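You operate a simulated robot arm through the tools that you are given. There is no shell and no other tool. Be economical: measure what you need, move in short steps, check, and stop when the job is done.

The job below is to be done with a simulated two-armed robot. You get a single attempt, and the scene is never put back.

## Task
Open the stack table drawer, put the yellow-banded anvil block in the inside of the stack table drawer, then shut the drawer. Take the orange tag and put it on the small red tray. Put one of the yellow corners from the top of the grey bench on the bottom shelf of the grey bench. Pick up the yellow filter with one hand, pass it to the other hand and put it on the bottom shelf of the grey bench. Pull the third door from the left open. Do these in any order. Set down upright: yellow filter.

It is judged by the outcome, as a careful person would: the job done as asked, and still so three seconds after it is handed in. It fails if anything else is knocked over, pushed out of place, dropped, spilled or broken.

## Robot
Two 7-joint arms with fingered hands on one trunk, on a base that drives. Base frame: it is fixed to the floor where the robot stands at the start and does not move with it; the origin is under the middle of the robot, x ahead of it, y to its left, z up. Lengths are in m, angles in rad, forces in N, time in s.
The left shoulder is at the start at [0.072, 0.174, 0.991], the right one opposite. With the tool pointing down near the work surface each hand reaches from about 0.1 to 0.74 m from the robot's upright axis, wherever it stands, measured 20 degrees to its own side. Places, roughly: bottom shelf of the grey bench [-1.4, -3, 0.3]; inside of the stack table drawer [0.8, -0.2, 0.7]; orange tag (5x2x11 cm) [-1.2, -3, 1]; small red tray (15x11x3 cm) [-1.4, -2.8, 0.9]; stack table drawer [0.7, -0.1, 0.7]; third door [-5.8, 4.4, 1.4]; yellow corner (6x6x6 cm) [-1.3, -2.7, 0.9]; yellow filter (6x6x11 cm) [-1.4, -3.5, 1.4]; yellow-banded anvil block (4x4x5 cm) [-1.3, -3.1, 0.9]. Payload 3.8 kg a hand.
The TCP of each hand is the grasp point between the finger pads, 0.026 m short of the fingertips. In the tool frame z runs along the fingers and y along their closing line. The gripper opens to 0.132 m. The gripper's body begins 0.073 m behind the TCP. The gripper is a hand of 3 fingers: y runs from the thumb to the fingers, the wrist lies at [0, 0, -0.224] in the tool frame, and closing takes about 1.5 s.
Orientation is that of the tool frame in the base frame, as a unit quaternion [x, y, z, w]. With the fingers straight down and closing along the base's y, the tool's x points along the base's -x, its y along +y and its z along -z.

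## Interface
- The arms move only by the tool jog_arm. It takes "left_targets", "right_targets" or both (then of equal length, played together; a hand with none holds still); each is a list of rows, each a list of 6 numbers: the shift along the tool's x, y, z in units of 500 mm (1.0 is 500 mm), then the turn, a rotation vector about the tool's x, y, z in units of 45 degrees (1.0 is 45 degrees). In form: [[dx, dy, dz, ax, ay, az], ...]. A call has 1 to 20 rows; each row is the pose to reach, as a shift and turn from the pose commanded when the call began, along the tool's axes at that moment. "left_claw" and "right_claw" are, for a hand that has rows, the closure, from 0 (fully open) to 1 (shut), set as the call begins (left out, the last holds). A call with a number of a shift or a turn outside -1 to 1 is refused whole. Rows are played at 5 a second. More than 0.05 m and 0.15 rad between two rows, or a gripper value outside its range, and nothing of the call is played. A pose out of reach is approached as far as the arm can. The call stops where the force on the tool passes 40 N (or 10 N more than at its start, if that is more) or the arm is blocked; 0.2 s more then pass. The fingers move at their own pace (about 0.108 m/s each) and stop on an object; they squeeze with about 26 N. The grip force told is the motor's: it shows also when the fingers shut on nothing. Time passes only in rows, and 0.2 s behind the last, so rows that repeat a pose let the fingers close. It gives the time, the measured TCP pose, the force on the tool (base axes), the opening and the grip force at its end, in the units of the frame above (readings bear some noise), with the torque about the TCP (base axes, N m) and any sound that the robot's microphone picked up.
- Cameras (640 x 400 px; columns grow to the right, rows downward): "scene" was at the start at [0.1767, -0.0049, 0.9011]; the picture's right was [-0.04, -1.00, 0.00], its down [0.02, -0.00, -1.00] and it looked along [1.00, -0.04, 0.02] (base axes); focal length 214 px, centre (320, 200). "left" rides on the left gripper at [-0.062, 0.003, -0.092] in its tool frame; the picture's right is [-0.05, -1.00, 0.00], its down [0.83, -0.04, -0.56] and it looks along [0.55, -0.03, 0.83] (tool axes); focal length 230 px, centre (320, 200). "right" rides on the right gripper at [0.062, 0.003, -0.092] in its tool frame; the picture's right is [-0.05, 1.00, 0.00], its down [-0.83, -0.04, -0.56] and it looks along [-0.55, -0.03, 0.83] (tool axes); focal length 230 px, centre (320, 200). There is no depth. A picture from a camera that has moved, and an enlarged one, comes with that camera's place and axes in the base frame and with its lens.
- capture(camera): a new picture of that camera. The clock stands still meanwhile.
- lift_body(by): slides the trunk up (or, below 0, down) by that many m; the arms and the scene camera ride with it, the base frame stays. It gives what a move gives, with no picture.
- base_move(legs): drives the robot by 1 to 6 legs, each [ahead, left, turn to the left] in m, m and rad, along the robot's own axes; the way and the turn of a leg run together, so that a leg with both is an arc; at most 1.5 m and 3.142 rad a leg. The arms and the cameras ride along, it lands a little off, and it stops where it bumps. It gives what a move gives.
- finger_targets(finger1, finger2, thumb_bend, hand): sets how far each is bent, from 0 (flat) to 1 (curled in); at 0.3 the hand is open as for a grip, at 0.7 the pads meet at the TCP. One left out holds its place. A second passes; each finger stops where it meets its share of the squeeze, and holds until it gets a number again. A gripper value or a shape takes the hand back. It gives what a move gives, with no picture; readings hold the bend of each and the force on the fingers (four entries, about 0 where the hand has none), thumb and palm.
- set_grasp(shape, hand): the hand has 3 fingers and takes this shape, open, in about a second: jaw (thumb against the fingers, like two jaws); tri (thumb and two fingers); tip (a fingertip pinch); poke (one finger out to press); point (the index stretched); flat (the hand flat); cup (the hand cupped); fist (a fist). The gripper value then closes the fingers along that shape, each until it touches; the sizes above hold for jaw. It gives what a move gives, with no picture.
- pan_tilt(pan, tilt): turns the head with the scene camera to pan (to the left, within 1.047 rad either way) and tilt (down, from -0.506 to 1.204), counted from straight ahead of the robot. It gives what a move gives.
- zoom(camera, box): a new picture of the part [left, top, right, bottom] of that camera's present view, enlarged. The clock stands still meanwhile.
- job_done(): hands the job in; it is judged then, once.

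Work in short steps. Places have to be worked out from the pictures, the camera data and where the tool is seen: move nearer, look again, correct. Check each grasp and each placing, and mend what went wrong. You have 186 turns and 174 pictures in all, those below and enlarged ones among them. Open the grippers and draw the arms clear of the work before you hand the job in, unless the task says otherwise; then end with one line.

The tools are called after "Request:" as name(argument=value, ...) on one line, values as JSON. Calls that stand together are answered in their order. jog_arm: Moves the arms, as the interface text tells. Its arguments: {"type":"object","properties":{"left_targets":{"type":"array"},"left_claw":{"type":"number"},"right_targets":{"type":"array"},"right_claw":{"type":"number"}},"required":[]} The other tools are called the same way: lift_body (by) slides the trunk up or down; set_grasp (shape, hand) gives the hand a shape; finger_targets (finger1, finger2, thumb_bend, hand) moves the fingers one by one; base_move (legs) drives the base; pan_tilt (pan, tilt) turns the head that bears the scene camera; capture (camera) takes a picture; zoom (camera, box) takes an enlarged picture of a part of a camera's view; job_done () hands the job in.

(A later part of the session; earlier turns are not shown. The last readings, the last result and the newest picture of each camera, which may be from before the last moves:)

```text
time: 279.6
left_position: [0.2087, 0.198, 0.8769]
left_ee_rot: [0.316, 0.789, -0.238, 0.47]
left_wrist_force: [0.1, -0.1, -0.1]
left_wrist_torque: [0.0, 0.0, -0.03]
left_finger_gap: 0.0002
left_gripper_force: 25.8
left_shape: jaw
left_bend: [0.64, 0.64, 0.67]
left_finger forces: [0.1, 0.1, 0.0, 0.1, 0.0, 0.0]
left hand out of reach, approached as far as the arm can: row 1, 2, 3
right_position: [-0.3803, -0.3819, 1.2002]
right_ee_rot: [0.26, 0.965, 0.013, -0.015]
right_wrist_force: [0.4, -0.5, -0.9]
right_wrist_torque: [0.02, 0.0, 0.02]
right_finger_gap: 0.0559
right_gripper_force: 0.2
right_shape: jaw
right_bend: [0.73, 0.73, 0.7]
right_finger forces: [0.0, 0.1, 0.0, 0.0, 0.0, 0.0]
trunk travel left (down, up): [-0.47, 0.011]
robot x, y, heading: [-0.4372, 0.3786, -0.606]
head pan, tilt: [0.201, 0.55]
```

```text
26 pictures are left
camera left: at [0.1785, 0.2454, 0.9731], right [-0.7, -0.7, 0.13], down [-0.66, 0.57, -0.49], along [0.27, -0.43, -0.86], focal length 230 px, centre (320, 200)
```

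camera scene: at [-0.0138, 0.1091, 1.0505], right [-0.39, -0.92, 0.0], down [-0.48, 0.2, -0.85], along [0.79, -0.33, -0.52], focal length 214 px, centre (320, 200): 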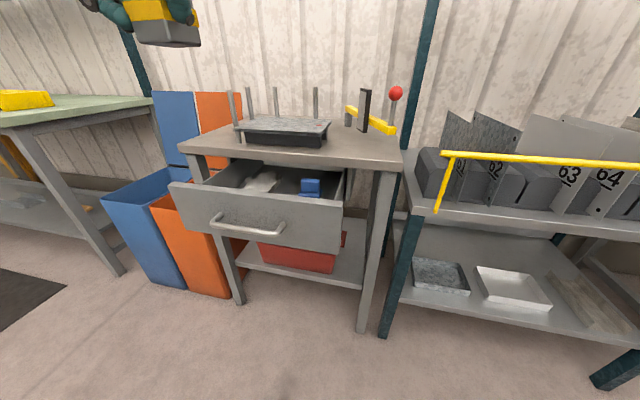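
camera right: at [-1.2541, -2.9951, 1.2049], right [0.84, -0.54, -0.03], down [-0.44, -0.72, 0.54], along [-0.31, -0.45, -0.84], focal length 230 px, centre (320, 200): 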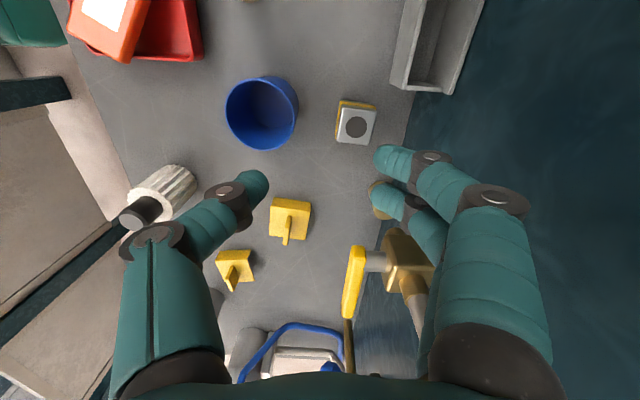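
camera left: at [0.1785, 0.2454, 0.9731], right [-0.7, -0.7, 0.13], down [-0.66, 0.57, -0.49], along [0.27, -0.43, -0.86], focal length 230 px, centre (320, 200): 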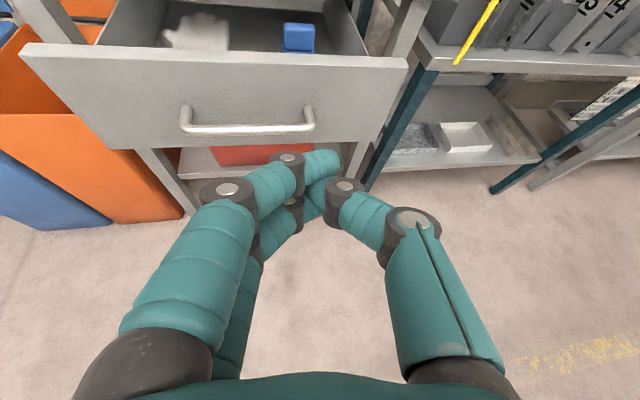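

The trunk is too high for that pose; lower it 0.17 m first.

Request:
lift_body(by=-0.17)

Request:
jog_arm(left_targets=[[0, 0, 0, -0.073, -0.149, 0.008], [0, 0, 0, -0.146, -0.298, 0.017], [0, 0, 0, -0.22, -0.448, 0.025], [0, 0, 0, -0.293, -0.597, 0.034]])

```text
time: 281.5
left_position: [0.2078, 0.1967, 0.7125]
left_ee_rot: [0.317, 0.788, -0.239, 0.471]
left_wrist_force: [0.0, 1.3, -0.5]
left_wrist_torque: [-0.02, -0.01, -0.01]
left_finger_gap: 0.0
left_gripper_force: 25.8
left_shape: jaw
left_bend: [0.64, 0.64, 0.67]
left_finger forces: [0.0, 0.1, 0.1, 0.1, 0.0, 0.0]
right_position: [-0.3497, -0.4021, 0.8459]
right_ee_rot: [0.255, 0.944, 0.076, -0.194]
right_wrist_force: [0.6, 0.2, -0.7]
right_wrist_torque: [0.03, 0.04, 0.0]
right_finger_gap: 0.0555
right_gripper_force: 0.1
right_shape: jaw
right_bend: [0.73, 0.73, 0.7]
right_finger forces: [0.0, 0.0, 0.0, 0.0, 0.0, 0.1]
trunk travel left (down, up): [-0.3, 0.181]
robot x, y, heading: [-0.4359, 0.3771, -0.598]
head pan, tilt: [0.201, 0.55]
```

```text
time: 282.5
left_position: [0.2084, 0.1966, 0.7125]
left_ee_rot: [0.206, 0.676, -0.207, 0.677]
left_wrist_force: [-0.3, 0.4, -0.8]
left_wrist_torque: [0.0, -0.04, 0.0]
left_finger_gap: 0.0001
left_gripper_force: 25.8
left_shape: jaw
left_bend: [0.64, 0.64, 0.67]
left_finger forces: [0.0, 0.0, 0.0, 0.0, 0.0, 0.0]
left hand out of reach, approached as far as the arm can: row 1
right_position: [-0.3502, -0.4014, 0.8442]
right_ee_rot: [0.256, 0.944, 0.077, -0.195]
right_wrist_force: [-0.5, -0.3, -0.3]
right_wrist_torque: [-0.03, 0.01, 0.0]
right_finger_gap: 0.0558
right_gripper_force: 0.1
right_shape: jaw
right_bend: [0.73, 0.73, 0.7]
right_finger forces: [0.0, 0.0, 0.0, 0.0, 0.0, 0.0]
trunk travel left (down, up): [-0.3, 0.181]
robot x, y, heading: [-0.4389, 0.3768, -0.599]
head pan, tilt: [0.201, 0.55]
```

Hand level at handle height region. Raise to z≈0.753, centre on the handle, and drive forward to push the drawer in.

Request:
jog_arm(left_targets=[[-0.04, 0.025, 0, 0, 0, 0], [-0.081, 0.05, 0, 0, 0, 0]])

Request:
base_move(legs=[[0.3, 0, 0]])

Request:
capture(camera="left")

```text
time: 283.1
left_position: [0.2242, 0.2185, 0.753]
left_ee_rot: [0.208, 0.675, -0.209, 0.676]
left_wrist_force: [0.3, -0.7, -0.4]
left_wrist_torque: [-0.02, 0.0, -0.01]
left_finger_gap: 0.0
left_gripper_force: 26.5
left_shape: jaw
left_bend: [0.64, 0.64, 0.67]
left_finger forces: [0.0, 0.0, 0.0, 0.0, 0.0, 0.1]
right_position: [-0.3505, -0.402, 0.8439]
right_ee_rot: [0.256, 0.944, 0.077, -0.194]
right_wrist_force: [-0.3, -0.8, -0.2]
right_wrist_torque: [0.01, 0.0, 0.05]
right_finger_gap: 0.0558
right_gripper_force: 0.0
right_shape: jaw
right_bend: [0.73, 0.73, 0.7]
right_finger forces: [0.0, 0.0, 0.1, 0.0, 0.1, 0.0]
trunk travel left (down, up): [-0.3, 0.181]
robot x, y, heading: [-0.4387, 0.3798, -0.598]
head pan, tilt: [0.201, 0.55]
```

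```text
time: 285.1
left_position: [0.4681, 0.0502, 0.753]
left_ee_rot: [0.207, 0.676, -0.207, 0.676]
left_wrist_force: [0.2, 0.8, 0.8]
left_wrist_torque: [0.0, 0.02, 0.0]
left_finger_gap: 0.0001
left_gripper_force: 26.0
left_shape: jaw
left_bend: [0.66, 0.66, 0.73]
left_finger forces: [0.0, 0.0, 0.0, 0.0, 0.0, 0.1]
right_position: [-0.1047, -0.5696, 0.8453]
right_ee_rot: [0.256, 0.944, 0.077, -0.195]
right_wrist_force: [0.6, -0.1, -0.3]
right_wrist_torque: [0.01, 0.01, 0.01]
right_finger_gap: 0.0556
right_gripper_force: 0.0
right_shape: jaw
right_bend: [0.73, 0.73, 0.7]
right_finger forces: [0.1, 0.1, 0.0, 0.0, 0.0, 0.0]
trunk travel left (down, up): [-0.3, 0.181]
robot x, y, heading: [-0.1915, 0.2097, -0.605]
head pan, tilt: [0.201, 0.55]
```

```text
25 pictures are left
camera left: at [0.3936, 0.1059, 0.8137], right [-0.56, -0.83, 0.05], down [-0.48, 0.27, -0.83], along [0.67, -0.49, -0.55], focal length 230 px, centre (320, 200)
```

left: 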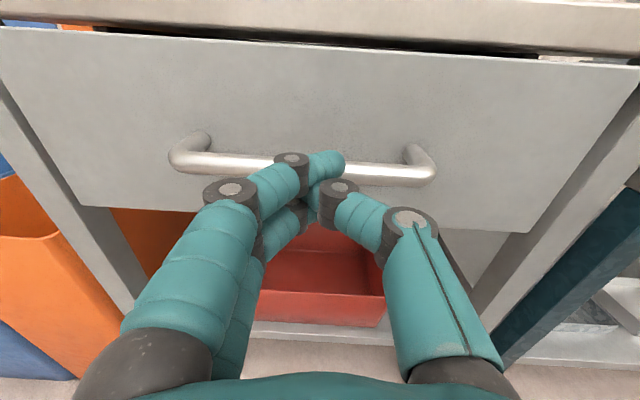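

Drawer follows. Push the remaining ~0.1 m with the arm until it stops.

Request:
jog_arm(left_targets=[[0, 0, 0.05, 0, 0, 0], [0, 0, 0.1, 0, 0, 0], [0, 0, 0.14, 0, 0, 0], [0, 0, 0.18, 0, 0, 0], [0, 0, 0.21, 0, 0, 0], [0, 0, 0.24, 0, 0, 0]])

Request:
capture(camera="left")

```text
time: 286.1
left_position: [0.5326, 0.0048, 0.7505]
left_ee_rot: [0.206, 0.677, -0.209, 0.675]
left_wrist_force: [-29.1, 13.5, 2.3]
left_wrist_torque: [0.04, -0.07, 0.35]
left_finger_gap: 0.0
left_gripper_force: 26.3
left_shape: jaw
left_bend: [0.69, 0.69, 0.77]
left_finger forces: [0.1, 0.1, 0.1, 0.1, 57.2, 0.0]
right_position: [-0.1057, -0.5689, 0.8451]
right_ee_rot: [0.254, 0.945, 0.076, -0.193]
right_wrist_force: [-0.5, 0.4, 0.2]
right_wrist_torque: [0.01, 0.06, -0.01]
right_finger_gap: 0.0558
right_gripper_force: 0.1
right_shape: jaw
right_bend: [0.73, 0.73, 0.7]
right_finger forces: [0.1, 0.1, 0.0, 0.0, 0.1, 0.0]
trunk travel left (down, up): [-0.3, 0.181]
robot x, y, heading: [-0.1911, 0.2108, -0.594]
head pan, tilt: [0.201, 0.55]
stopped in row 4 (left hand): the force on the tool passed its limit at 59 N (the readings are from after the stop); the commanded pose is now the measured one
```

```text
24 pictures are left
camera left: at [0.4585, 0.06, 0.8116], right [-0.56, -0.83, 0.06], down [-0.49, 0.27, -0.83], along [0.67, -0.49, -0.56], focal length 230 px, centre (320, 200)
```

left: 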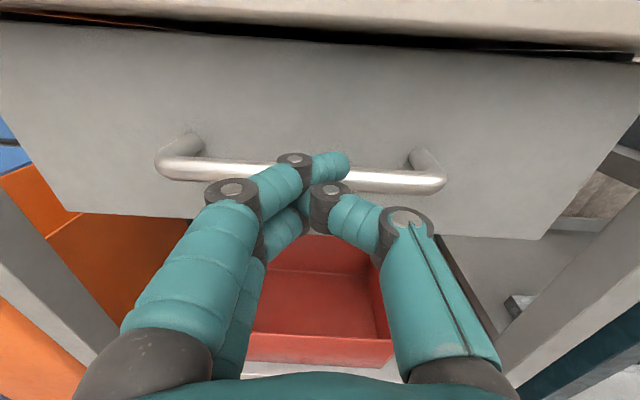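

It stopped at 59 N. Retreat the hand and check the drawer from the head camera.

Request:
jog_arm(left_targets=[[0, 0, -0.09, 0, 0, 0], [0, 0, -0.18, 0, 0, 0], [0, 0, -0.27, 0, 0, 0]])

Request:
base_move(legs=[[-0.25, 0, 0]])

Request:
capture(camera="scene")

```text
time: 286.9
left_position: [0.4214, 0.0795, 0.7489]
left_ee_rot: [0.208, 0.678, -0.209, 0.674]
left_wrist_force: [0.0, 0.4, -0.5]
left_wrist_torque: [0.0, 0.01, -0.01]
left_finger_gap: 0.0003
left_gripper_force: 26.0
left_shape: jaw
left_bend: [0.68, 0.68, 0.75]
left_finger forces: [0.0, 0.0, 0.1, 0.0, 0.1, 0.0]
right_position: [-0.1046, -0.5698, 0.8451]
right_ee_rot: [0.254, 0.945, 0.075, -0.194]
right_wrist_force: [-0.3, 0.9, 1.1]
right_wrist_torque: [-0.03, -0.03, -0.03]
right_finger_gap: 0.0555
right_gripper_force: 0.1
right_shape: jaw
right_bend: [0.73, 0.73, 0.7]
right_finger forces: [0.0, 0.0, 0.0, 0.0, 0.0, 0.0]
trunk travel left (down, up): [-0.3, 0.181]
robot x, y, heading: [-0.1902, 0.2099, -0.597]
head pan, tilt: [0.201, 0.55]
```

```text
time: 288.8
left_position: [0.2189, 0.2206, 0.7478]
left_ee_rot: [0.206, 0.677, -0.207, 0.675]
left_wrist_force: [-0.1, -0.3, -0.7]
left_wrist_torque: [-0.02, -0.02, 0.03]
left_finger_gap: 0.0
left_gripper_force: 26.3
left_shape: jaw
left_bend: [0.68, 0.68, 0.75]
left_finger forces: [0.1, 0.0, 0.0, 0.0, 0.0, 0.0]
right_position: [-0.3047, -0.4307, 0.8444]
right_ee_rot: [0.254, 0.945, 0.076, -0.193]
right_wrist_force: [-0.7, 0.1, 0.4]
right_wrist_torque: [-0.02, -0.02, 0.0]
right_finger_gap: 0.0561
right_gripper_force: 0.0
right_shape: jaw
right_bend: [0.73, 0.73, 0.7]
right_finger forces: [0.1, 0.1, 0.0, 0.0, 0.1, 0.0]
trunk travel left (down, up): [-0.3, 0.181]
robot x, y, heading: [-0.3955, 0.3531, -0.59]
head pan, tilt: [0.201, 0.55]
```

```text
23 pictures are left
camera scene: at [-0.2409, 0.265, 0.8492], right [-0.38, -0.92, 0.0], down [-0.48, 0.2, -0.85], along [0.79, -0.33, -0.52], focal length 214 px, centre (320, 200)
```

scene: 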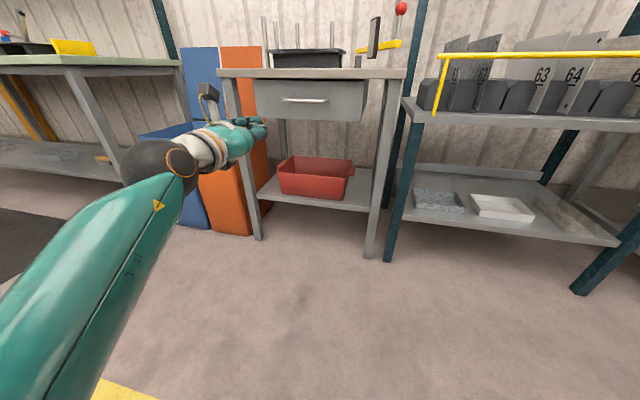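

Drawer looks shut; zoom to verify.

Request:
zoom(camera="scene", box=[210, 60, 410, 140])

```text
3.20 times, centred on (310, 100) of scene
camera zoom: at [-0.2409, 0.265, 0.8492], right [-0.38, -0.92, 0.0], down [-0.48, 0.2, -0.85], along [0.79, -0.33, -0.52], focal length 686 px, centre (352, 520)
```

zoom: 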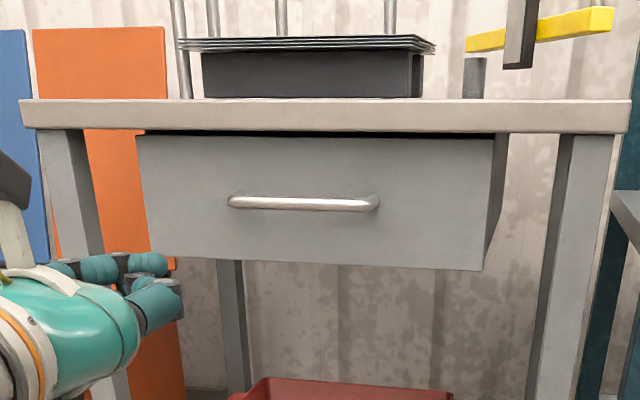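

The handle is back at its closed position (f≈0.479). Now the third door: turn around to face it (bearing ≈2.5 rad) and look.

Request:
base_move(legs=[[0, 0, 3.09]])

Request:
pan_tilt(pan=0, tilt=0.0)

Request:
capture(camera="scene")

```text
time: 296.4
left_position: [-1.0035, 0.5101, 0.748]
left_ee_rot: [0.672, -0.225, -0.668, -0.226]
left_wrist_force: [-0.1, -0.3, 0.7]
left_wrist_torque: [-0.01, 0.04, -0.02]
left_finger_gap: 0.0
left_gripper_force: 25.4
left_shape: jaw
left_bend: [0.68, 0.68, 0.75]
left_finger forces: [0.1, 0.0, 0.1, 0.0, 0.0, 0.0]
right_position: [-0.4464, 1.1333, 0.8441]
right_ee_rot: [0.938, -0.278, 0.192, 0.081]
right_wrist_force: [-0.2, -0.5, 1.1]
right_wrist_torque: [0.03, 0.02, -0.03]
right_finger_gap: 0.0555
right_gripper_force: 0.1
right_shape: jaw
right_bend: [0.73, 0.73, 0.7]
right_finger forces: [0.0, 0.0, 0.0, 0.1, 0.1, 0.0]
trunk travel left (down, up): [-0.3, 0.181]
robot x, y, heading: [-0.3963, 0.3517, 2.498]
head pan, tilt: [0.201, 0.55]
```

```text
time: 297.4
left_position: [-1.0047, 0.5098, 0.7477]
left_ee_rot: [0.672, -0.225, -0.669, -0.225]
left_wrist_force: [0.3, -0.9, 0.1]
left_wrist_torque: [-0.03, 0.02, 0.04]
left_finger_gap: 0.0
left_gripper_force: 25.0
left_shape: jaw
left_bend: [0.68, 0.68, 0.75]
left_finger forces: [0.0, 0.0, 0.0, 0.0, 0.0, 0.0]
right_position: [-0.4459, 1.1327, 0.8447]
right_ee_rot: [0.938, -0.278, 0.192, 0.081]
right_wrist_force: [0.0, -1.3, -1.2]
right_wrist_torque: [0.01, 0.01, 0.0]
right_finger_gap: 0.0557
right_gripper_force: 0.1
right_shape: jaw
right_bend: [0.73, 0.73, 0.7]
right_finger forces: [0.1, 0.1, 0.1, 0.0, 0.0, 0.1]
trunk travel left (down, up): [-0.3, 0.181]
robot x, y, heading: [-0.3955, 0.3513, 2.495]
head pan, tilt: [0.0, 0.0]
```

```text
21 pictures are left
camera scene: at [-0.5354, 0.4539, 0.8997], right [0.6, 0.8, 0.0], down [0.0, 0.0, -1.0], along [-0.8, 0.6, 0.0], focal length 214 px, centre (320, 200)
```

scene: 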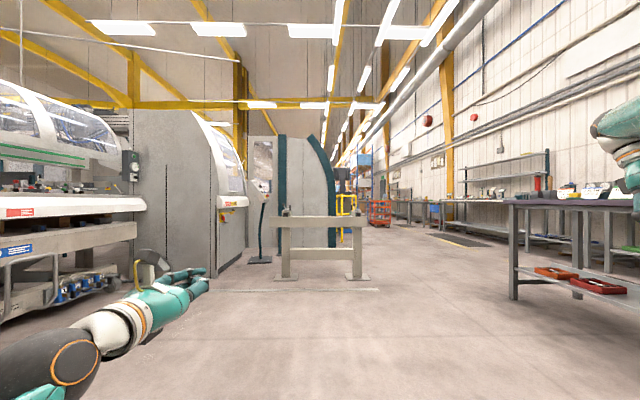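

The door should be straight ahead near (320,184). Zoom there.

Request:
zoom(camera="scene", box=[230, 110, 410, 290])

```text
2.22 times, centred on (320, 200) of scene
camera zoom: at [-0.5354, 0.4539, 0.8997], right [0.6, 0.8, 0.0], down [0.0, 0.0, -1.0], along [-0.8, 0.6, 0.0], focal length 477 px, centre (320, 200)
```

zoom: 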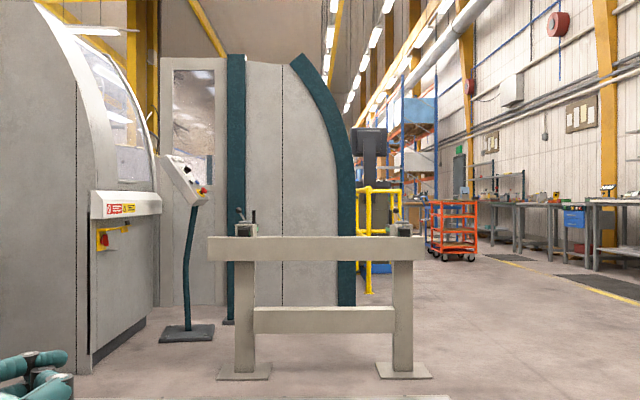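

The machine enclosure's doors must face the aisle on its right side. Tuck the right hand inward, go around the frame on the right, and look.

Request:
jog_arm(right_targets=[[0, 0.08, 0, 0, 0, 0], [0, 0.16, 0, 0, 0, 0], [0, 0.24, 0, 0, 0, 0], [0, 0.32, 0, 0, 0, 0]])

Request:
base_move(legs=[[0, -1.0, 0], [1.4, 0, 0], [1.4, 0, 0]])

Request:
capture(camera="scene")

```text
time: 298.6
left_position: [-1.0033, 0.5105, 0.7476]
left_ee_rot: [0.672, -0.224, -0.669, -0.224]
left_wrist_force: [-0.4, -0.3, 0.4]
left_wrist_torque: [0.01, -0.02, -0.03]
left_finger_gap: 0.0
left_gripper_force: 26.5
left_shape: jaw
left_bend: [0.68, 0.68, 0.75]
left_finger forces: [0.1, 0.1, 0.0, 0.0, 0.1, 0.1]
right_position: [-0.5328, 1.1009, 0.8478]
right_ee_rot: [0.915, -0.301, 0.268, -0.002]
right_wrist_force: [0.9, 0.5, 0.0]
right_wrist_torque: [0.0, 0.0, 0.01]
right_finger_gap: 0.0556
right_gripper_force: 0.1
right_shape: jaw
right_bend: [0.73, 0.73, 0.7]
right_finger forces: [0.0, 0.0, 0.0, 0.0, 0.0, 0.1]
right hand out of reach, approached as far as the arm can: row 1, 2, 3, 4
trunk travel left (down, up): [-0.3, 0.181]
robot x, y, heading: [-0.3961, 0.3474, 2.49]
head pan, tilt: [0.0, 0.0]
stopped in row 4 (right hand): the arm was blocked; the commanded pose is now the measured one
```

```text
time: 320.9
left_position: [-2.6872, 2.9986, 0.7474]
left_ee_rot: [0.675, -0.219, -0.67, -0.22]
left_wrist_force: [-0.7, 0.1, 0.1]
left_wrist_torque: [0.0, -0.03, 0.01]
left_finger_gap: 0.0
left_gripper_force: 26.3
left_shape: jaw
left_bend: [0.68, 0.68, 0.75]
left_finger forces: [0.1, 0.1, 0.0, 0.0, 0.1, 0.0]
right_position: [-2.2242, 3.596, 0.8477]
right_ee_rot: [0.917, -0.296, 0.268, -0.004]
right_wrist_force: [-0.3, -0.6, -0.4]
right_wrist_torque: [-0.01, -0.02, -0.01]
right_finger_gap: 0.0554
right_gripper_force: 0.1
right_shape: jaw
right_bend: [0.73, 0.73, 0.7]
right_finger forces: [0.0, 0.1, 0.0, 0.0, 0.0, 0.0]
trunk travel left (down, up): [-0.3, 0.181]
robot x, y, heading: [-2.0726, 2.846, 2.511]
head pan, tilt: [0.0, 0.0]
```

```text
19 pictures are left
camera scene: at [-2.2176, 2.9486, 0.8998], right [0.59, 0.81, 0.0], down [0.0, 0.0, -1.0], along [-0.81, 0.59, 0.0], focal length 214 px, centre (320, 200)
```

scene: 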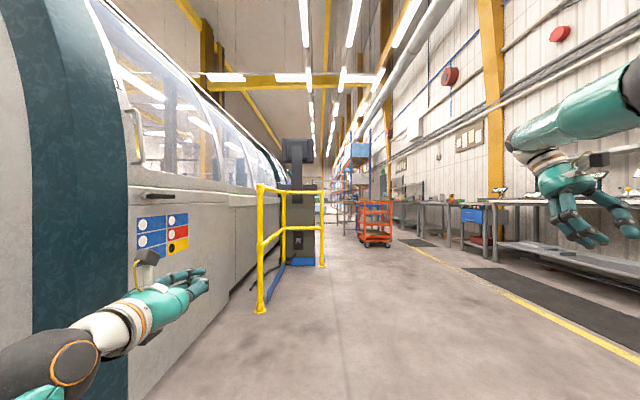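

Alongside the windowed doors. The third door centre lies ~3.9 m ahead and 0.94 m left, past the guard rail. Raise hands above the rail, pass on the right of it, and turn to face the machine.

Request:
lift_body(by=0.17)

Request:
jog_arm(left_targets=[[-0.09, 0, 0, 0, 0, 0], [-0.18, 0, 0, 0, 0, 0], [-0.27, 0, 0, 0, 0, 0], [-0.36, 0, 0, 0, 0, 0], [-0.45, 0, 0, 0, 0, 0]])

Request:
base_move(legs=[[0, -0.5, 0], [1.5, 0, 0], [1.5, 0, 0], [0.35, 0, 0], [0, 0, 1.571]])

Request:
pan_tilt(pan=-0.3, tilt=-0.1)

Request:
capture(camera="scene")

```text
time: 322.8
left_position: [-2.687, 2.9989, 0.9162]
left_ee_rot: [0.675, -0.22, -0.67, -0.219]
left_wrist_force: [-0.6, -0.2, -0.5]
left_wrist_torque: [0.01, -0.01, -0.01]
left_finger_gap: 0.0
left_gripper_force: 26.2
left_shape: jaw
left_bend: [0.68, 0.68, 0.75]
left_finger forces: [0.0, 0.0, 0.0, 0.1, 0.0, 0.0]
right_position: [-2.1938, 3.5722, 1.216]
right_ee_rot: [0.941, -0.321, 0.094, -0.061]
right_wrist_force: [-0.6, 0.2, -0.5]
right_wrist_torque: [-0.01, -0.02, 0.0]
right_finger_gap: 0.0552
right_gripper_force: 0.1
right_shape: jaw
right_bend: [0.73, 0.73, 0.7]
right_finger forces: [0.0, 0.0, 0.0, 0.0, 0.1, 0.0]
trunk travel left (down, up): [-0.47, 0.011]
robot x, y, heading: [-2.0778, 2.8464, 2.507]
head pan, tilt: [0.0, 0.0]
```

```text
time: 323.6
left_position: [-2.717, 2.9622, 1.0513]
left_ee_rot: [-0.652, 0.251, 0.697, 0.16]
left_wrist_force: [0.2, 0.8, 0.2]
left_wrist_torque: [0.0, -0.02, 0.04]
left_finger_gap: 0.0003
left_gripper_force: 26.1
left_shape: jaw
left_bend: [0.68, 0.68, 0.75]
left_finger forces: [0.1, 0.1, 0.1, 0.1, 0.1, 0.0]
left hand out of reach, approached as far as the arm can: row 3
right_position: [-2.1927, 3.5723, 1.2169]
right_ee_rot: [0.941, -0.321, 0.094, -0.06]
right_wrist_force: [0.3, -0.9, -0.1]
right_wrist_torque: [0.0, 0.01, -0.03]
right_finger_gap: 0.0557
right_gripper_force: 0.1
right_shape: jaw
right_bend: [0.73, 0.73, 0.7]
right_finger forces: [0.0, 0.1, 0.1, 0.0, 0.0, 0.0]
trunk travel left (down, up): [-0.47, 0.011]
robot x, y, heading: [-2.0774, 2.8487, 2.504]
head pan, tilt: [0.0, 0.0]
stopped in row 3 (left hand): the arm was blocked; the commanded pose is now the measured one
```

```text
time: 346.9
left_position: [-4.9008, 4.901, 1.0543]
left_ee_rot: [-0.695, -0.059, 0.699, -0.157]
left_wrist_force: [14.5, 13.5, -3.0]
left_wrist_torque: [0.1, -0.08, 0.05]
left_finger_gap: 0.0
left_gripper_force: 26.3
left_shape: jaw
left_bend: [0.67, 0.68, 0.75]
left_finger forces: [0.0, 0.0, 0.0, 0.1, 42.3, 0.1]
right_position: [-5.0714, 5.6744, 1.2175]
right_ee_rot: [0.985, 0.135, 0.056, -0.096]
right_wrist_force: [-0.1, 0.2, -0.2]
right_wrist_torque: [0.04, 0.01, -0.01]
right_finger_gap: 0.0555
right_gripper_force: 0.3
right_shape: jaw
right_bend: [0.73, 0.73, 0.7]
right_finger forces: [0.1, 0.1, 0.1, 0.1, 0.0, 0.1]
trunk travel left (down, up): [-0.47, 0.011]
robot x, y, heading: [-4.4227, 5.3316, -2.846]
head pan, tilt: [0.0, 0.0]
stopped in leg 5: the force on the tool passed its limit at 48 N (the readings are from after the stop); the commanded pose is now the measured one
```

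```text
time: 347.7
left_position: [-4.9022, 4.9007, 1.0537]
left_ee_rot: [-0.695, -0.059, 0.699, -0.158]
left_wrist_force: [17.3, 16.9, -2.4]
left_wrist_torque: [0.1, -0.08, 0.08]
left_finger_gap: 0.0
left_gripper_force: 26.6
left_shape: jaw
left_bend: [0.67, 0.68, 0.75]
left_finger forces: [0.0, 0.0, 0.1, 0.0, 47.2, 0.0]
right_position: [-5.0717, 5.6741, 1.2182]
right_ee_rot: [0.985, 0.135, 0.056, -0.095]
right_wrist_force: [-0.3, 0.4, -0.1]
right_wrist_torque: [0.0, -0.02, 0.02]
right_finger_gap: 0.0556
right_gripper_force: 0.1
right_shape: jaw
right_bend: [0.73, 0.73, 0.7]
right_finger forces: [0.0, 0.0, 0.1, 0.0, 0.0, 0.1]
trunk travel left (down, up): [-0.47, 0.011]
robot x, y, heading: [-4.4198, 5.3301, -2.849]
head pan, tilt: [-0.3, -0.099]
```

```text
18 pictures are left
camera scene: at [-4.6091, 5.3013, 1.1104], right [0.0, 1.0, 0.0], down [-0.1, 0.0, -0.99], along [-0.99, 0.0, 0.1], focal length 214 px, centre (320, 200)
```

scene: 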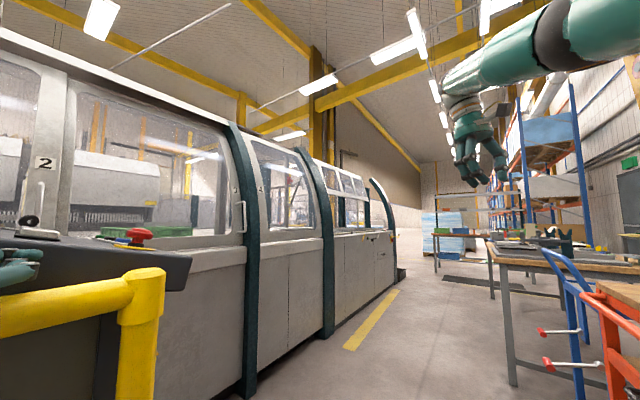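

The left fingers touched the operator console while turning. Turn back right 0.35 rad to free them.

Request:
base_move(legs=[[0, 0, -0.35]])

Request:
zoom(camera="scene", box=[0, 60, 240, 300])

```text
time: 349.2
left_position: [-5.0222, 5.0859, 1.0522]
left_ee_rot: [-0.696, 0.06, 0.715, -0.035]
left_wrist_force: [0.0, -0.6, 0.1]
left_wrist_torque: [0.03, 0.02, 0.03]
left_finger_gap: 0.0
left_gripper_force: 26.2
left_shape: jaw
left_bend: [0.68, 0.68, 0.75]
left_finger forces: [0.0, 0.1, 0.0, 0.1, 0.1, 0.1]
right_position: [-4.9194, 5.8734, 1.2171]
right_ee_rot: [0.993, -0.035, 0.072, -0.086]
right_wrist_force: [0.1, 0.9, -0.2]
right_wrist_torque: [-0.01, 0.01, -0.02]
right_finger_gap: 0.0556
right_gripper_force: 0.0
right_shape: jaw
right_bend: [0.73, 0.73, 0.7]
right_finger forces: [0.1, 0.0, 0.0, 0.0, 0.0, 0.1]
trunk travel left (down, up): [-0.47, 0.011]
robot x, y, heading: [-4.4195, 5.3317, 3.097]
head pan, tilt: [-0.3, -0.099]
```

```text
1.67 times, centred on (120, 180) of scene
camera zoom: at [-4.6103, 5.3657, 1.11], right [0.34, 0.94, 0.0], down [-0.09, 0.03, -1.0], along [-0.93, 0.34, 0.1], focal length 358 px, centre (653, 233)
```

zoom: 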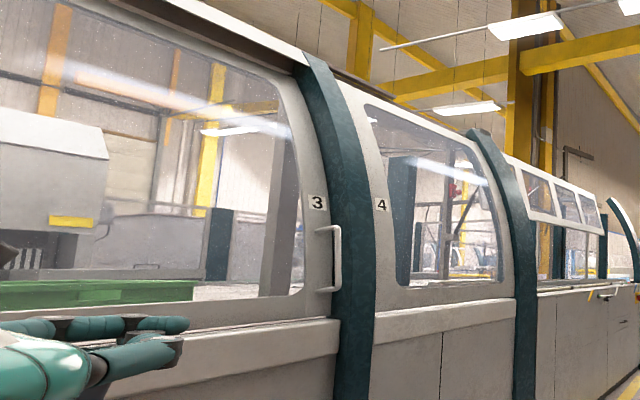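

Plate "3" sits above the vertical handle at the door's right edge, estimated near (-6.24,4.72,1.15). Move forward clear of the console, then turn to face the door square.

Request:
base_move(legs=[[0.8, 0, 0], [0, 0, 0.986]])

Request:
pan_tilt(pan=-0.1, tilt=0.1)

Request:
capture(camera="scene")

```text
time: 356.0
left_position: [-5.3797, 4.7417, 1.0532]
left_ee_rot: [0.644, 0.269, -0.617, 0.363]
left_wrist_force: [0.7, -0.5, -0.6]
left_wrist_torque: [-0.02, 0.02, 0.02]
left_finger_gap: 0.0
left_gripper_force: 26.4
left_shape: jaw
left_bend: [0.68, 0.68, 0.75]
left_finger forces: [0.0, 0.0, 0.0, 0.0, 0.0, 0.0]
right_position: [-5.9668, 5.2751, 1.2177]
right_ee_rot: [0.896, 0.429, 0.024, -0.11]
right_wrist_force: [0.6, 0.4, 0.1]
right_wrist_torque: [-0.01, 0.0, 0.01]
right_finger_gap: 0.0555
right_gripper_force: 0.0
right_shape: jaw
right_bend: [0.73, 0.73, 0.7]
right_finger forces: [0.1, 0.1, 0.1, 0.0, 0.0, 0.1]
trunk travel left (down, up): [-0.47, 0.011]
robot x, y, heading: [-5.2396, 5.3741, -2.226]
head pan, tilt: [-0.3, -0.099]
```

```text
time: 356.7
left_position: [-5.3787, 4.7424, 1.0524]
left_ee_rot: [0.644, 0.27, -0.617, 0.364]
left_wrist_force: [0.4, 0.0, -0.6]
left_wrist_torque: [-0.02, -0.04, -0.01]
left_finger_gap: 0.0
left_gripper_force: 25.8
left_shape: jaw
left_bend: [0.68, 0.68, 0.75]
left_finger forces: [0.1, 0.1, 0.0, 0.1, 0.1, 0.0]
right_position: [-5.9681, 5.2743, 1.217]
right_ee_rot: [0.896, 0.429, 0.025, -0.11]
right_wrist_force: [-0.9, 0.9, -0.2]
right_wrist_torque: [-0.02, -0.02, 0.0]
right_finger_gap: 0.0555
right_gripper_force: 0.1
right_shape: jaw
right_bend: [0.73, 0.73, 0.7]
right_finger forces: [0.1, 0.0, 0.0, 0.0, 0.1, 0.0]
trunk travel left (down, up): [-0.47, 0.011]
robot x, y, heading: [-5.2376, 5.3741, -2.226]
head pan, tilt: [-0.099, 0.099]
```

```text
16 pictures are left
camera scene: at [-5.3673, 5.2211, 1.0922], right [-0.73, 0.69, 0.0], down [0.07, 0.07, -1.0], along [-0.68, -0.72, -0.1], focal length 214 px, centre (320, 200)
```

scene: 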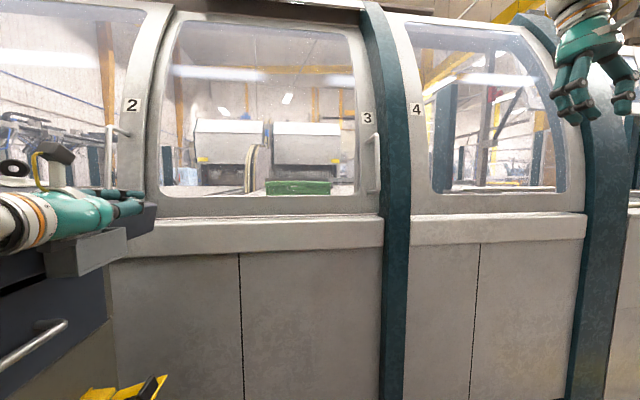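

Handle located at ≈(-6.02,4.80), z 1.05–1.245, ahead-right of the robot. I'll use the right hand: pitch it forward in stages while moving it toward the handle.

Request:
jog_arm(right_targets=[[-0.027, 0.04, 0, -0.017, -0.165, 0.01], [-0.053, 0.08, 0, -0.034, -0.331, 0.019], [-0.08, 0.12, 0, -0.052, -0.497, 0.029], [-0.107, 0.16, 0, -0.069, -0.662, 0.039], [-0.133, 0.2, 0, -0.086, -0.828, 0.048], [-0.16, 0.24, 0, -0.103, -0.993, 0.058]], right_claw=0.3)

Request:
jog_arm(right_targets=[[0, 0.02, 0, -0.017, -0.165, 0.01], [0, 0.04, 0, -0.034, -0.331, 0.019], [0, 0.06, 0, -0.052, -0.497, 0.029], [0, 0.08, 0, -0.069, -0.662, 0.039], [0, 0.1, 0, -0.086, -0.828, 0.048], [0, 0.12, 0, -0.103, -0.993, 0.058]])

```text
time: 358.1
left_position: [-5.3792, 4.7418, 1.0525]
left_ee_rot: [0.644, 0.269, -0.617, 0.363]
left_wrist_force: [0.3, 0.2, -0.4]
left_wrist_torque: [0.01, 0.0, 0.02]
left_finger_gap: 0.0
left_gripper_force: 26.5
left_shape: jaw
left_bend: [0.68, 0.68, 0.75]
left_finger forces: [0.0, 0.0, 0.0, 0.2, 0.0, 0.1]
right_position: [-6.0273, 5.0733, 1.2332]
right_ee_rot: [0.852, 0.416, -0.303, 0.096]
right_wrist_force: [0.5, 0.2, -0.5]
right_wrist_torque: [-0.01, 0.04, -0.01]
right_finger_gap: 0.092
right_gripper_force: 0.0
right_shape: jaw
right_bend: [0.68, 0.68, 0.64]
right_finger forces: [0.0, 0.0, 0.0, 0.1, 0.1, 0.0]
right hand out of reach, approached as far as the arm can: row 1, 2, 3, 4, 5, 6
trunk travel left (down, up): [-0.47, 0.011]
robot x, y, heading: [-5.2356, 5.3742, -2.226]
head pan, tilt: [-0.099, 0.099]
```

```text
time: 359.5
left_position: [-5.3789, 4.7416, 1.0528]
left_ee_rot: [0.645, 0.269, -0.617, 0.362]
left_wrist_force: [-0.1, -0.4, -0.2]
left_wrist_torque: [-0.01, 0.01, 0.0]
left_finger_gap: 0.0001
left_gripper_force: 25.9
left_shape: jaw
left_bend: [0.68, 0.68, 0.75]
left_finger forces: [0.0, 0.0, 0.0, 0.0, 0.1, 0.0]
right_position: [-6.0899, 4.9692, 1.2515]
right_ee_rot: [0.677, 0.34, -0.586, 0.287]
right_wrist_force: [-0.3, -0.7, 0.5]
right_wrist_torque: [-0.03, -0.02, 0.0]
right_finger_gap: 0.0919
right_gripper_force: 0.1
right_shape: jaw
right_bend: [0.68, 0.68, 0.64]
right_finger forces: [0.0, 0.0, 0.0, 0.0, 0.0, 0.0]
right hand out of reach, approached as far as the arm can: row 1, 2, 3, 4, 5, 6
trunk travel left (down, up): [-0.47, 0.011]
robot x, y, heading: [-5.2366, 5.376, -2.232]
head pan, tilt: [-0.099, 0.099]
```

Hand is nearly level and about 10 cm in front of the handle plane, 16 cm to its right. Look with the right camera.

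Request:
capture(camera="right")

```text
15 pictures are left
camera right: at [-6.0261, 5.0471, 1.204], right [0.79, -0.61, 0.04], down [0.23, 0.36, 0.9], along [-0.56, -0.71, 0.43], focal length 230 px, centre (320, 200)
```

right: 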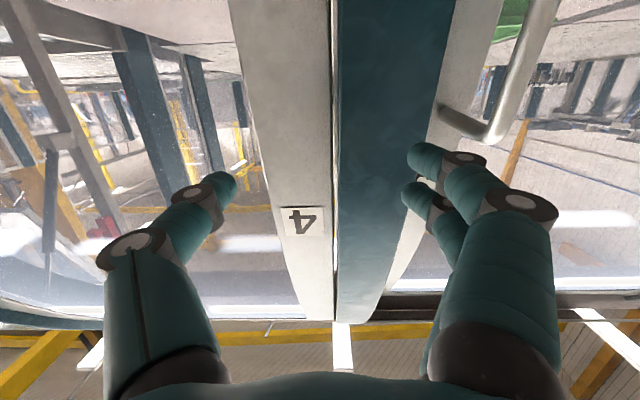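

Handle's top end seen at (-6.04,4.80,1.244). Shift the hand 15 cm left and 11 cm down to face the bar.

Request:
jog_arm(right_targets=[[0.054, 0.075, 0.006, 0, -0.05, 0], [0.108, 0.149, 0.013, 0, -0.1, 0], [0.162, 0.224, 0.02, 0, -0.15, 0], [0.216, 0.298, 0.026, 0, -0.19, 0]])

Request:
capture(camera="right")

```text
time: 360.5
left_position: [-5.3795, 4.7438, 1.0533]
left_ee_rot: [0.644, 0.27, -0.617, 0.363]
left_wrist_force: [0.2, -0.2, 0.2]
left_wrist_torque: [-0.01, -0.01, 0.01]
left_finger_gap: 0.0001
left_gripper_force: 26.2
left_shape: jaw
left_bend: [0.68, 0.68, 0.75]
left_finger forces: [0.1, 0.1, 0.0, 0.0, 0.0, 0.1]
right_position: [-6.0334, 4.8849, 1.1736]
right_ee_rot: [0.644, 0.323, -0.624, 0.303]
right_wrist_force: [-0.3, -0.2, 0.1]
right_wrist_torque: [0.03, -0.03, 0.02]
right_finger_gap: 0.092
right_gripper_force: 0.0
right_shape: jaw
right_bend: [0.68, 0.68, 0.64]
right_finger forces: [0.1, 0.1, 0.1, 0.0, 0.0, 0.1]
right hand out of reach, approached as far as the arm can: row 1, 2, 3, 4
trunk travel left (down, up): [-0.47, 0.011]
robot x, y, heading: [-5.2369, 5.3744, -2.226]
head pan, tilt: [-0.099, 0.099]
```

```text
14 pictures are left
camera right: at [-5.9731, 4.9585, 1.1161], right [0.79, -0.61, 0.04], down [0.29, 0.44, 0.85], along [-0.53, -0.66, 0.52], focal length 230 px, centre (320, 200)
```

right: 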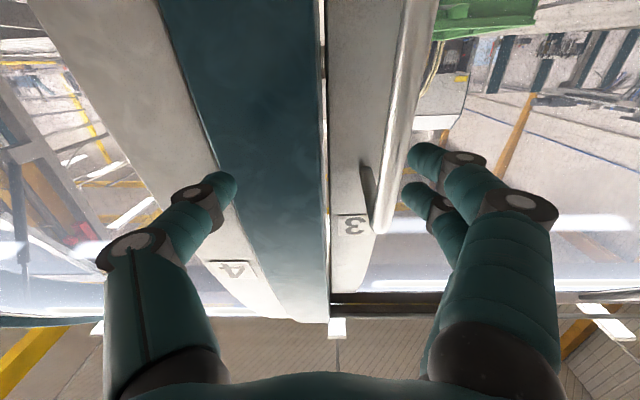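

The bar is under the left fingers; I need ~6 cm more to the left. Pull the left hand back from the console first, then nudge the base left.

Request:
jog_arm(left_targets=[[-0.02, 0, -0.06, 0, 0, 0], [-0.04, 0, -0.12, 0, 0, 0], [-0.06, 0, -0.18, 0, 0, 0]])

Request:
base_move(legs=[[0, 0.06, 0]])

Request:
capture(camera="right")

```text
time: 361.5
left_position: [-5.3122, 4.8, 1.1092]
left_ee_rot: [0.64, 0.23, -0.605, 0.414]
left_wrist_force: [-1.1, -0.6, -0.2]
left_wrist_torque: [0.0, 0.0, 0.01]
left_finger_gap: 0.0
left_gripper_force: 26.2
left_shape: jaw
left_bend: [0.68, 0.68, 0.75]
left_finger forces: [0.0, 0.0, 0.0, 0.1, 0.0, 0.0]
right_position: [-6.0341, 4.8853, 1.173]
right_ee_rot: [0.643, 0.323, -0.624, 0.305]
right_wrist_force: [0.7, 0.0, 0.1]
right_wrist_torque: [0.02, -0.01, -0.02]
right_finger_gap: 0.092
right_gripper_force: 0.1
right_shape: jaw
right_bend: [0.68, 0.68, 0.64]
right_finger forces: [0.0, 0.0, 0.1, 0.0, 0.0, 0.0]
trunk travel left (down, up): [-0.47, 0.011]
robot x, y, heading: [-5.2405, 5.3682, -2.228]
head pan, tilt: [-0.099, 0.099]
stopped in row 3 (left hand): the arm was blocked; the commanded pose is now the measured one
```

```text
time: 362.6
left_position: [-5.2982, 4.7895, 1.1196]
left_ee_rot: [0.637, 0.215, -0.615, 0.412]
left_wrist_force: [0.0, 0.0, -0.1]
left_wrist_torque: [0.0, 0.0, 0.0]
left_finger_gap: 0.0
left_gripper_force: 26.3
left_shape: jaw
left_bend: [0.68, 0.68, 0.74]
left_finger forces: [0.0, 0.0, 0.0, 0.0, 0.0, 0.0]
right_position: [-6.0075, 4.8706, 1.174]
right_ee_rot: [0.645, 0.317, -0.626, 0.303]
right_wrist_force: [-0.3, -0.3, 0.2]
right_wrist_torque: [0.01, 0.01, 0.0]
right_finger_gap: 0.0923
right_gripper_force: 0.1
right_shape: jaw
right_bend: [0.68, 0.68, 0.64]
right_finger forces: [0.1, 0.0, 0.1, 0.0, 0.1, 0.1]
trunk travel left (down, up): [-0.47, 0.011]
robot x, y, heading: [-5.2043, 5.3521, -2.229]
head pan, tilt: [-0.099, 0.099]
stopped in leg 1: the robot was blocked; the commanded pose is now the measured one
```

```text
13 pictures are left
camera right: at [-5.9469, 4.943, 1.1161], right [0.79, -0.61, 0.05], down [0.29, 0.44, 0.85], along [-0.54, -0.66, 0.53], focal length 230 px, centre (320, 200)
```

right: 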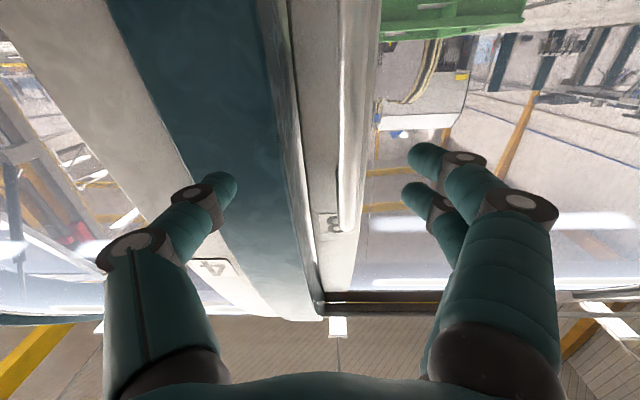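

The bar is now between the fingers (slightly left of centre). Advance ~7 cm with a small left/down correction.

Request:
jog_arm(right_targets=[[0.015, 0.015, 0.04, 0, 0, 0], [0.03, 0.03, 0.08, 0, 0, 0], [0.04, 0.035, 0.13, 0, 0, 0]])

```text
time: 363.4
left_position: [-5.2983, 4.7887, 1.1208]
left_ee_rot: [0.638, 0.215, -0.614, 0.412]
left_wrist_force: [-0.1, -0.4, 0.3]
left_wrist_torque: [0.02, -0.03, -0.03]
left_finger_gap: 0.0
left_gripper_force: 26.0
left_shape: jaw
left_bend: [0.68, 0.68, 0.74]
left_finger forces: [0.1, 0.0, 0.0, 0.0, 0.0, 0.0]
right_position: [-5.9951, 4.8537, 1.1579]
right_ee_rot: [0.644, 0.32, -0.624, 0.307]
right_wrist_force: [0.3, 0.0, 0.1]
right_wrist_torque: [0.01, 0.02, 0.01]
right_finger_gap: 0.092
right_gripper_force: 0.0
right_shape: jaw
right_bend: [0.68, 0.68, 0.64]
right_finger forces: [0.2, 0.0, 0.1, 0.0, 0.1, 0.1]
right hand out of reach, approached as far as the arm can: row 1, 2, 3
trunk travel left (down, up): [-0.47, 0.011]
robot x, y, heading: [-5.2049, 5.3485, -2.234]
head pan, tilt: [-0.099, 0.099]
```

Laterally aligned; the arm is fully extended, so bring the base forward 6 cm.

Request:
base_move(legs=[[0.062, 0, 0]])

Request:
capture(camera="right")

```text
time: 364.2
left_position: [-5.3014, 4.786, 1.1228]
left_ee_rot: [0.635, 0.213, -0.618, 0.411]
left_wrist_force: [-0.6, 0.4, 0.2]
left_wrist_torque: [0.02, 0.03, 0.01]
left_finger_gap: 0.0002
left_gripper_force: 25.8
left_shape: jaw
left_bend: [0.68, 0.68, 0.74]
left_finger forces: [0.0, 0.0, 0.0, 0.0, 0.0, 0.0]
right_position: [-5.9946, 4.8516, 1.1574]
right_ee_rot: [0.644, 0.319, -0.625, 0.304]
right_wrist_force: [0.2, -0.8, -0.4]
right_wrist_torque: [0.0, -0.01, 0.0]
right_finger_gap: 0.0921
right_gripper_force: 0.1
right_shape: jaw
right_bend: [0.68, 0.68, 0.64]
right_finger forces: [0.0, 0.1, 0.0, 0.0, 0.1, 0.0]
trunk travel left (down, up): [-0.47, 0.011]
robot x, y, heading: [-5.2127, 5.3505, -2.236]
head pan, tilt: [-0.099, 0.099]
stopped in leg 1: the robot was blocked; the commanded pose is now the measured one
```

```text
12 pictures are left
camera right: at [-5.9348, 4.9229, 1.1011], right [0.79, -0.61, 0.05], down [0.29, 0.44, 0.85], along [-0.54, -0.66, 0.53], focal length 230 px, centre (320, 200)
```

right: 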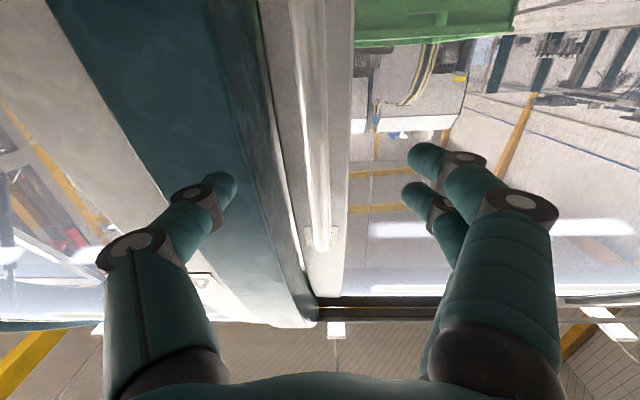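

The base's forward path is blocked on the left (left elbow by the console). Strafe right 7 cm, turn left 0.1 rad (swings the right hand forward-left), then move ahead.

Request:
base_move(legs=[[0, -0.07, 0], [0, 0, 0.1], [0.03, 0, 0]])

Request:
capture(camera="right")

```text
time: 364.9
left_position: [-5.3018, 4.7855, 1.1216]
left_ee_rot: [0.635, 0.212, -0.619, 0.411]
left_wrist_force: [0.5, 0.3, 0.5]
left_wrist_torque: [0.03, 0.0, -0.02]
left_finger_gap: 0.0
left_gripper_force: 25.7
left_shape: jaw
left_bend: [0.68, 0.68, 0.74]
left_finger forces: [0.0, 0.0, 0.0, 0.1, 0.0, 0.0]
right_position: [-5.9976, 4.8502, 1.1582]
right_ee_rot: [0.644, 0.32, -0.625, 0.304]
right_wrist_force: [0.5, 0.5, 1.2]
right_wrist_torque: [0.01, 0.03, -0.01]
right_finger_gap: 0.092
right_gripper_force: 0.1
right_shape: jaw
right_bend: [0.68, 0.68, 0.64]
right_finger forces: [0.0, 0.0, 0.0, 0.1, 0.0, 0.0]
trunk travel left (down, up): [-0.47, 0.011]
robot x, y, heading: [-5.2141, 5.3492, -2.238]
head pan, tilt: [-0.099, 0.099]
stopped in leg 1: the robot was blocked; the commanded pose is now the measured one
```

```text
11 pictures are left
camera right: at [-5.9353, 4.9221, 1.1009], right [0.79, -0.61, 0.04], down [0.29, 0.44, 0.85], along [-0.54, -0.66, 0.52], focal length 230 px, centre (320, 200)
```

right: 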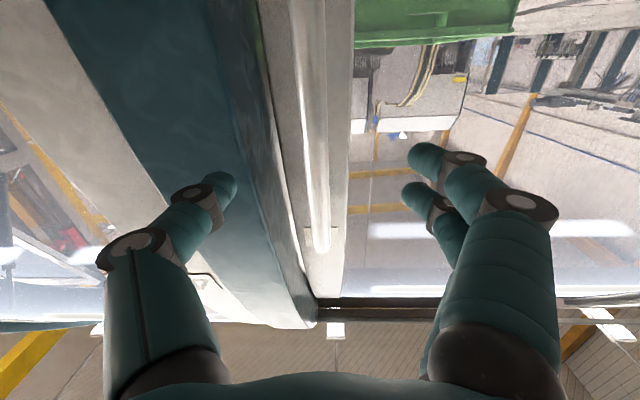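

Blocked both ways; look at the left side with the head camera.

Request:
pan_tilt(pan=0.6, tilt=0.5)

Request:
capture(camera="scene")

```text
time: 365.9
left_position: [-5.3015, 4.7838, 1.1212]
left_ee_rot: [0.635, 0.214, -0.619, 0.41]
left_wrist_force: [-0.2, -0.3, -0.1]
left_wrist_torque: [0.03, 0.03, 0.0]
left_finger_gap: 0.0
left_gripper_force: 25.9
left_shape: jaw
left_bend: [0.68, 0.68, 0.74]
left_finger forces: [0.0, 0.0, 0.0, 0.0, 0.0, 0.0]
right_position: [-5.9972, 4.8498, 1.1596]
right_ee_rot: [0.644, 0.32, -0.625, 0.304]
right_wrist_force: [-0.8, 0.1, -0.1]
right_wrist_torque: [-0.03, 0.0, 0.01]
right_finger_gap: 0.0923
right_gripper_force: 0.0
right_shape: jaw
right_bend: [0.68, 0.68, 0.64]
right_finger forces: [0.0, 0.0, 0.1, 0.0, 0.0, 0.0]
trunk travel left (down, up): [-0.47, 0.011]
robot x, y, heading: [-5.2127, 5.3511, -2.233]
head pan, tilt: [0.6, 0.499]
```

```text
10 pictures are left
camera scene: at [-5.2837, 5.1733, 1.0553], right [-1.0, 0.06, 0.0], down [0.03, 0.48, -0.88], along [-0.05, -0.88, -0.48], focal length 214 px, centre (320, 200)
```

scene: 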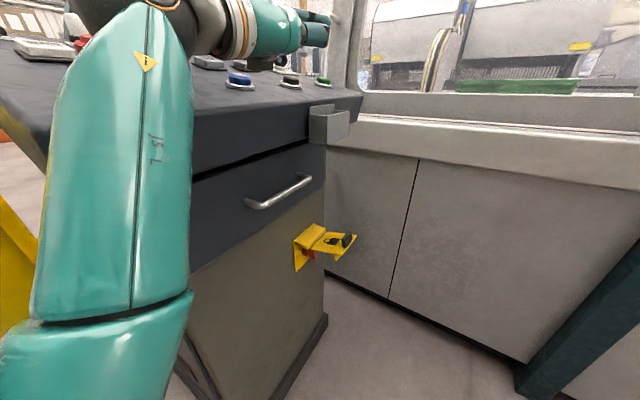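

The left forearm is caught against the console front. Better: back off 0.2 m and shift right 0.6 m so the left hand (already pointing forward) faces the handle.

Request:
base_move(legs=[[-0.2, 0, 0], [0, -0.58, 0.03]])

Request:
jog_arm(left_targets=[[0, 0, 0, 0, 0, 0], [0, 0, 0, 0, 0, 0], [0, 0, 0, 0, 0, 0], [0, 0, 0, 0, 0, 0]], left_claw=0.2)

Request:
capture(camera="left")

```text
time: 372.7
left_position: [-5.6257, 5.2913, 1.1218]
left_ee_rot: [0.632, 0.222, -0.613, 0.418]
left_wrist_force: [-0.4, -0.2, -0.6]
left_wrist_torque: [-0.01, -0.01, -0.01]
left_finger_gap: 0.0
left_gripper_force: 25.9
left_shape: jaw
left_bend: [0.68, 0.68, 0.74]
left_finger forces: [0.1, 0.0, 0.0, 0.0, 0.0, 0.0]
right_position: [-6.3213, 5.336, 1.1593]
right_ee_rot: [0.639, 0.33, -0.621, 0.312]
right_wrist_force: [0.4, -0.4, -0.1]
right_wrist_torque: [0.01, 0.0, -0.01]
right_finger_gap: 0.0922
right_gripper_force: 0.1
right_shape: jaw
right_bend: [0.68, 0.68, 0.64]
right_finger forces: [0.0, 0.0, 0.1, 0.0, 0.1, 0.0]
trunk travel left (down, up): [-0.47, 0.011]
robot x, y, heading: [-5.5503, 5.8591, -2.211]
head pan, tilt: [0.6, 0.499]
```

```text
time: 373.7
left_position: [-5.625, 5.291, 1.1204]
left_ee_rot: [0.632, 0.222, -0.613, 0.419]
left_wrist_force: [-0.5, 0.2, 1.1]
left_wrist_torque: [0.0, 0.02, -0.03]
left_finger_gap: 0.1053
left_gripper_force: 0.1
left_shape: jaw
left_bend: [0.59, 0.59, 0.56]
left_finger forces: [0.0, 0.1, 0.0, 0.0, 0.0, 0.1]
right_position: [-6.3201, 5.3367, 1.1593]
right_ee_rot: [0.64, 0.329, -0.621, 0.311]
right_wrist_force: [-0.7, 0.5, -0.7]
right_wrist_torque: [0.02, 0.0, 0.01]
right_finger_gap: 0.0921
right_gripper_force: 0.1
right_shape: jaw
right_bend: [0.68, 0.68, 0.64]
right_finger forces: [0.0, 0.0, 0.0, 0.0, 0.0, 0.0]
trunk travel left (down, up): [-0.47, 0.011]
robot x, y, heading: [-5.5523, 5.8573, -2.206]
head pan, tilt: [0.6, 0.499]
```

```text
9 pictures are left
camera left: at [-5.5772, 5.3776, 1.1719], right [-0.8, 0.56, -0.21], down [0.42, 0.28, -0.87], along [-0.43, -0.78, -0.46], focal length 230 px, centre (320, 200)
```

left: 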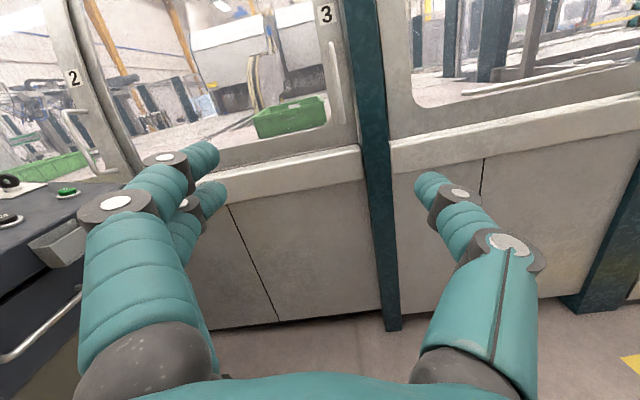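

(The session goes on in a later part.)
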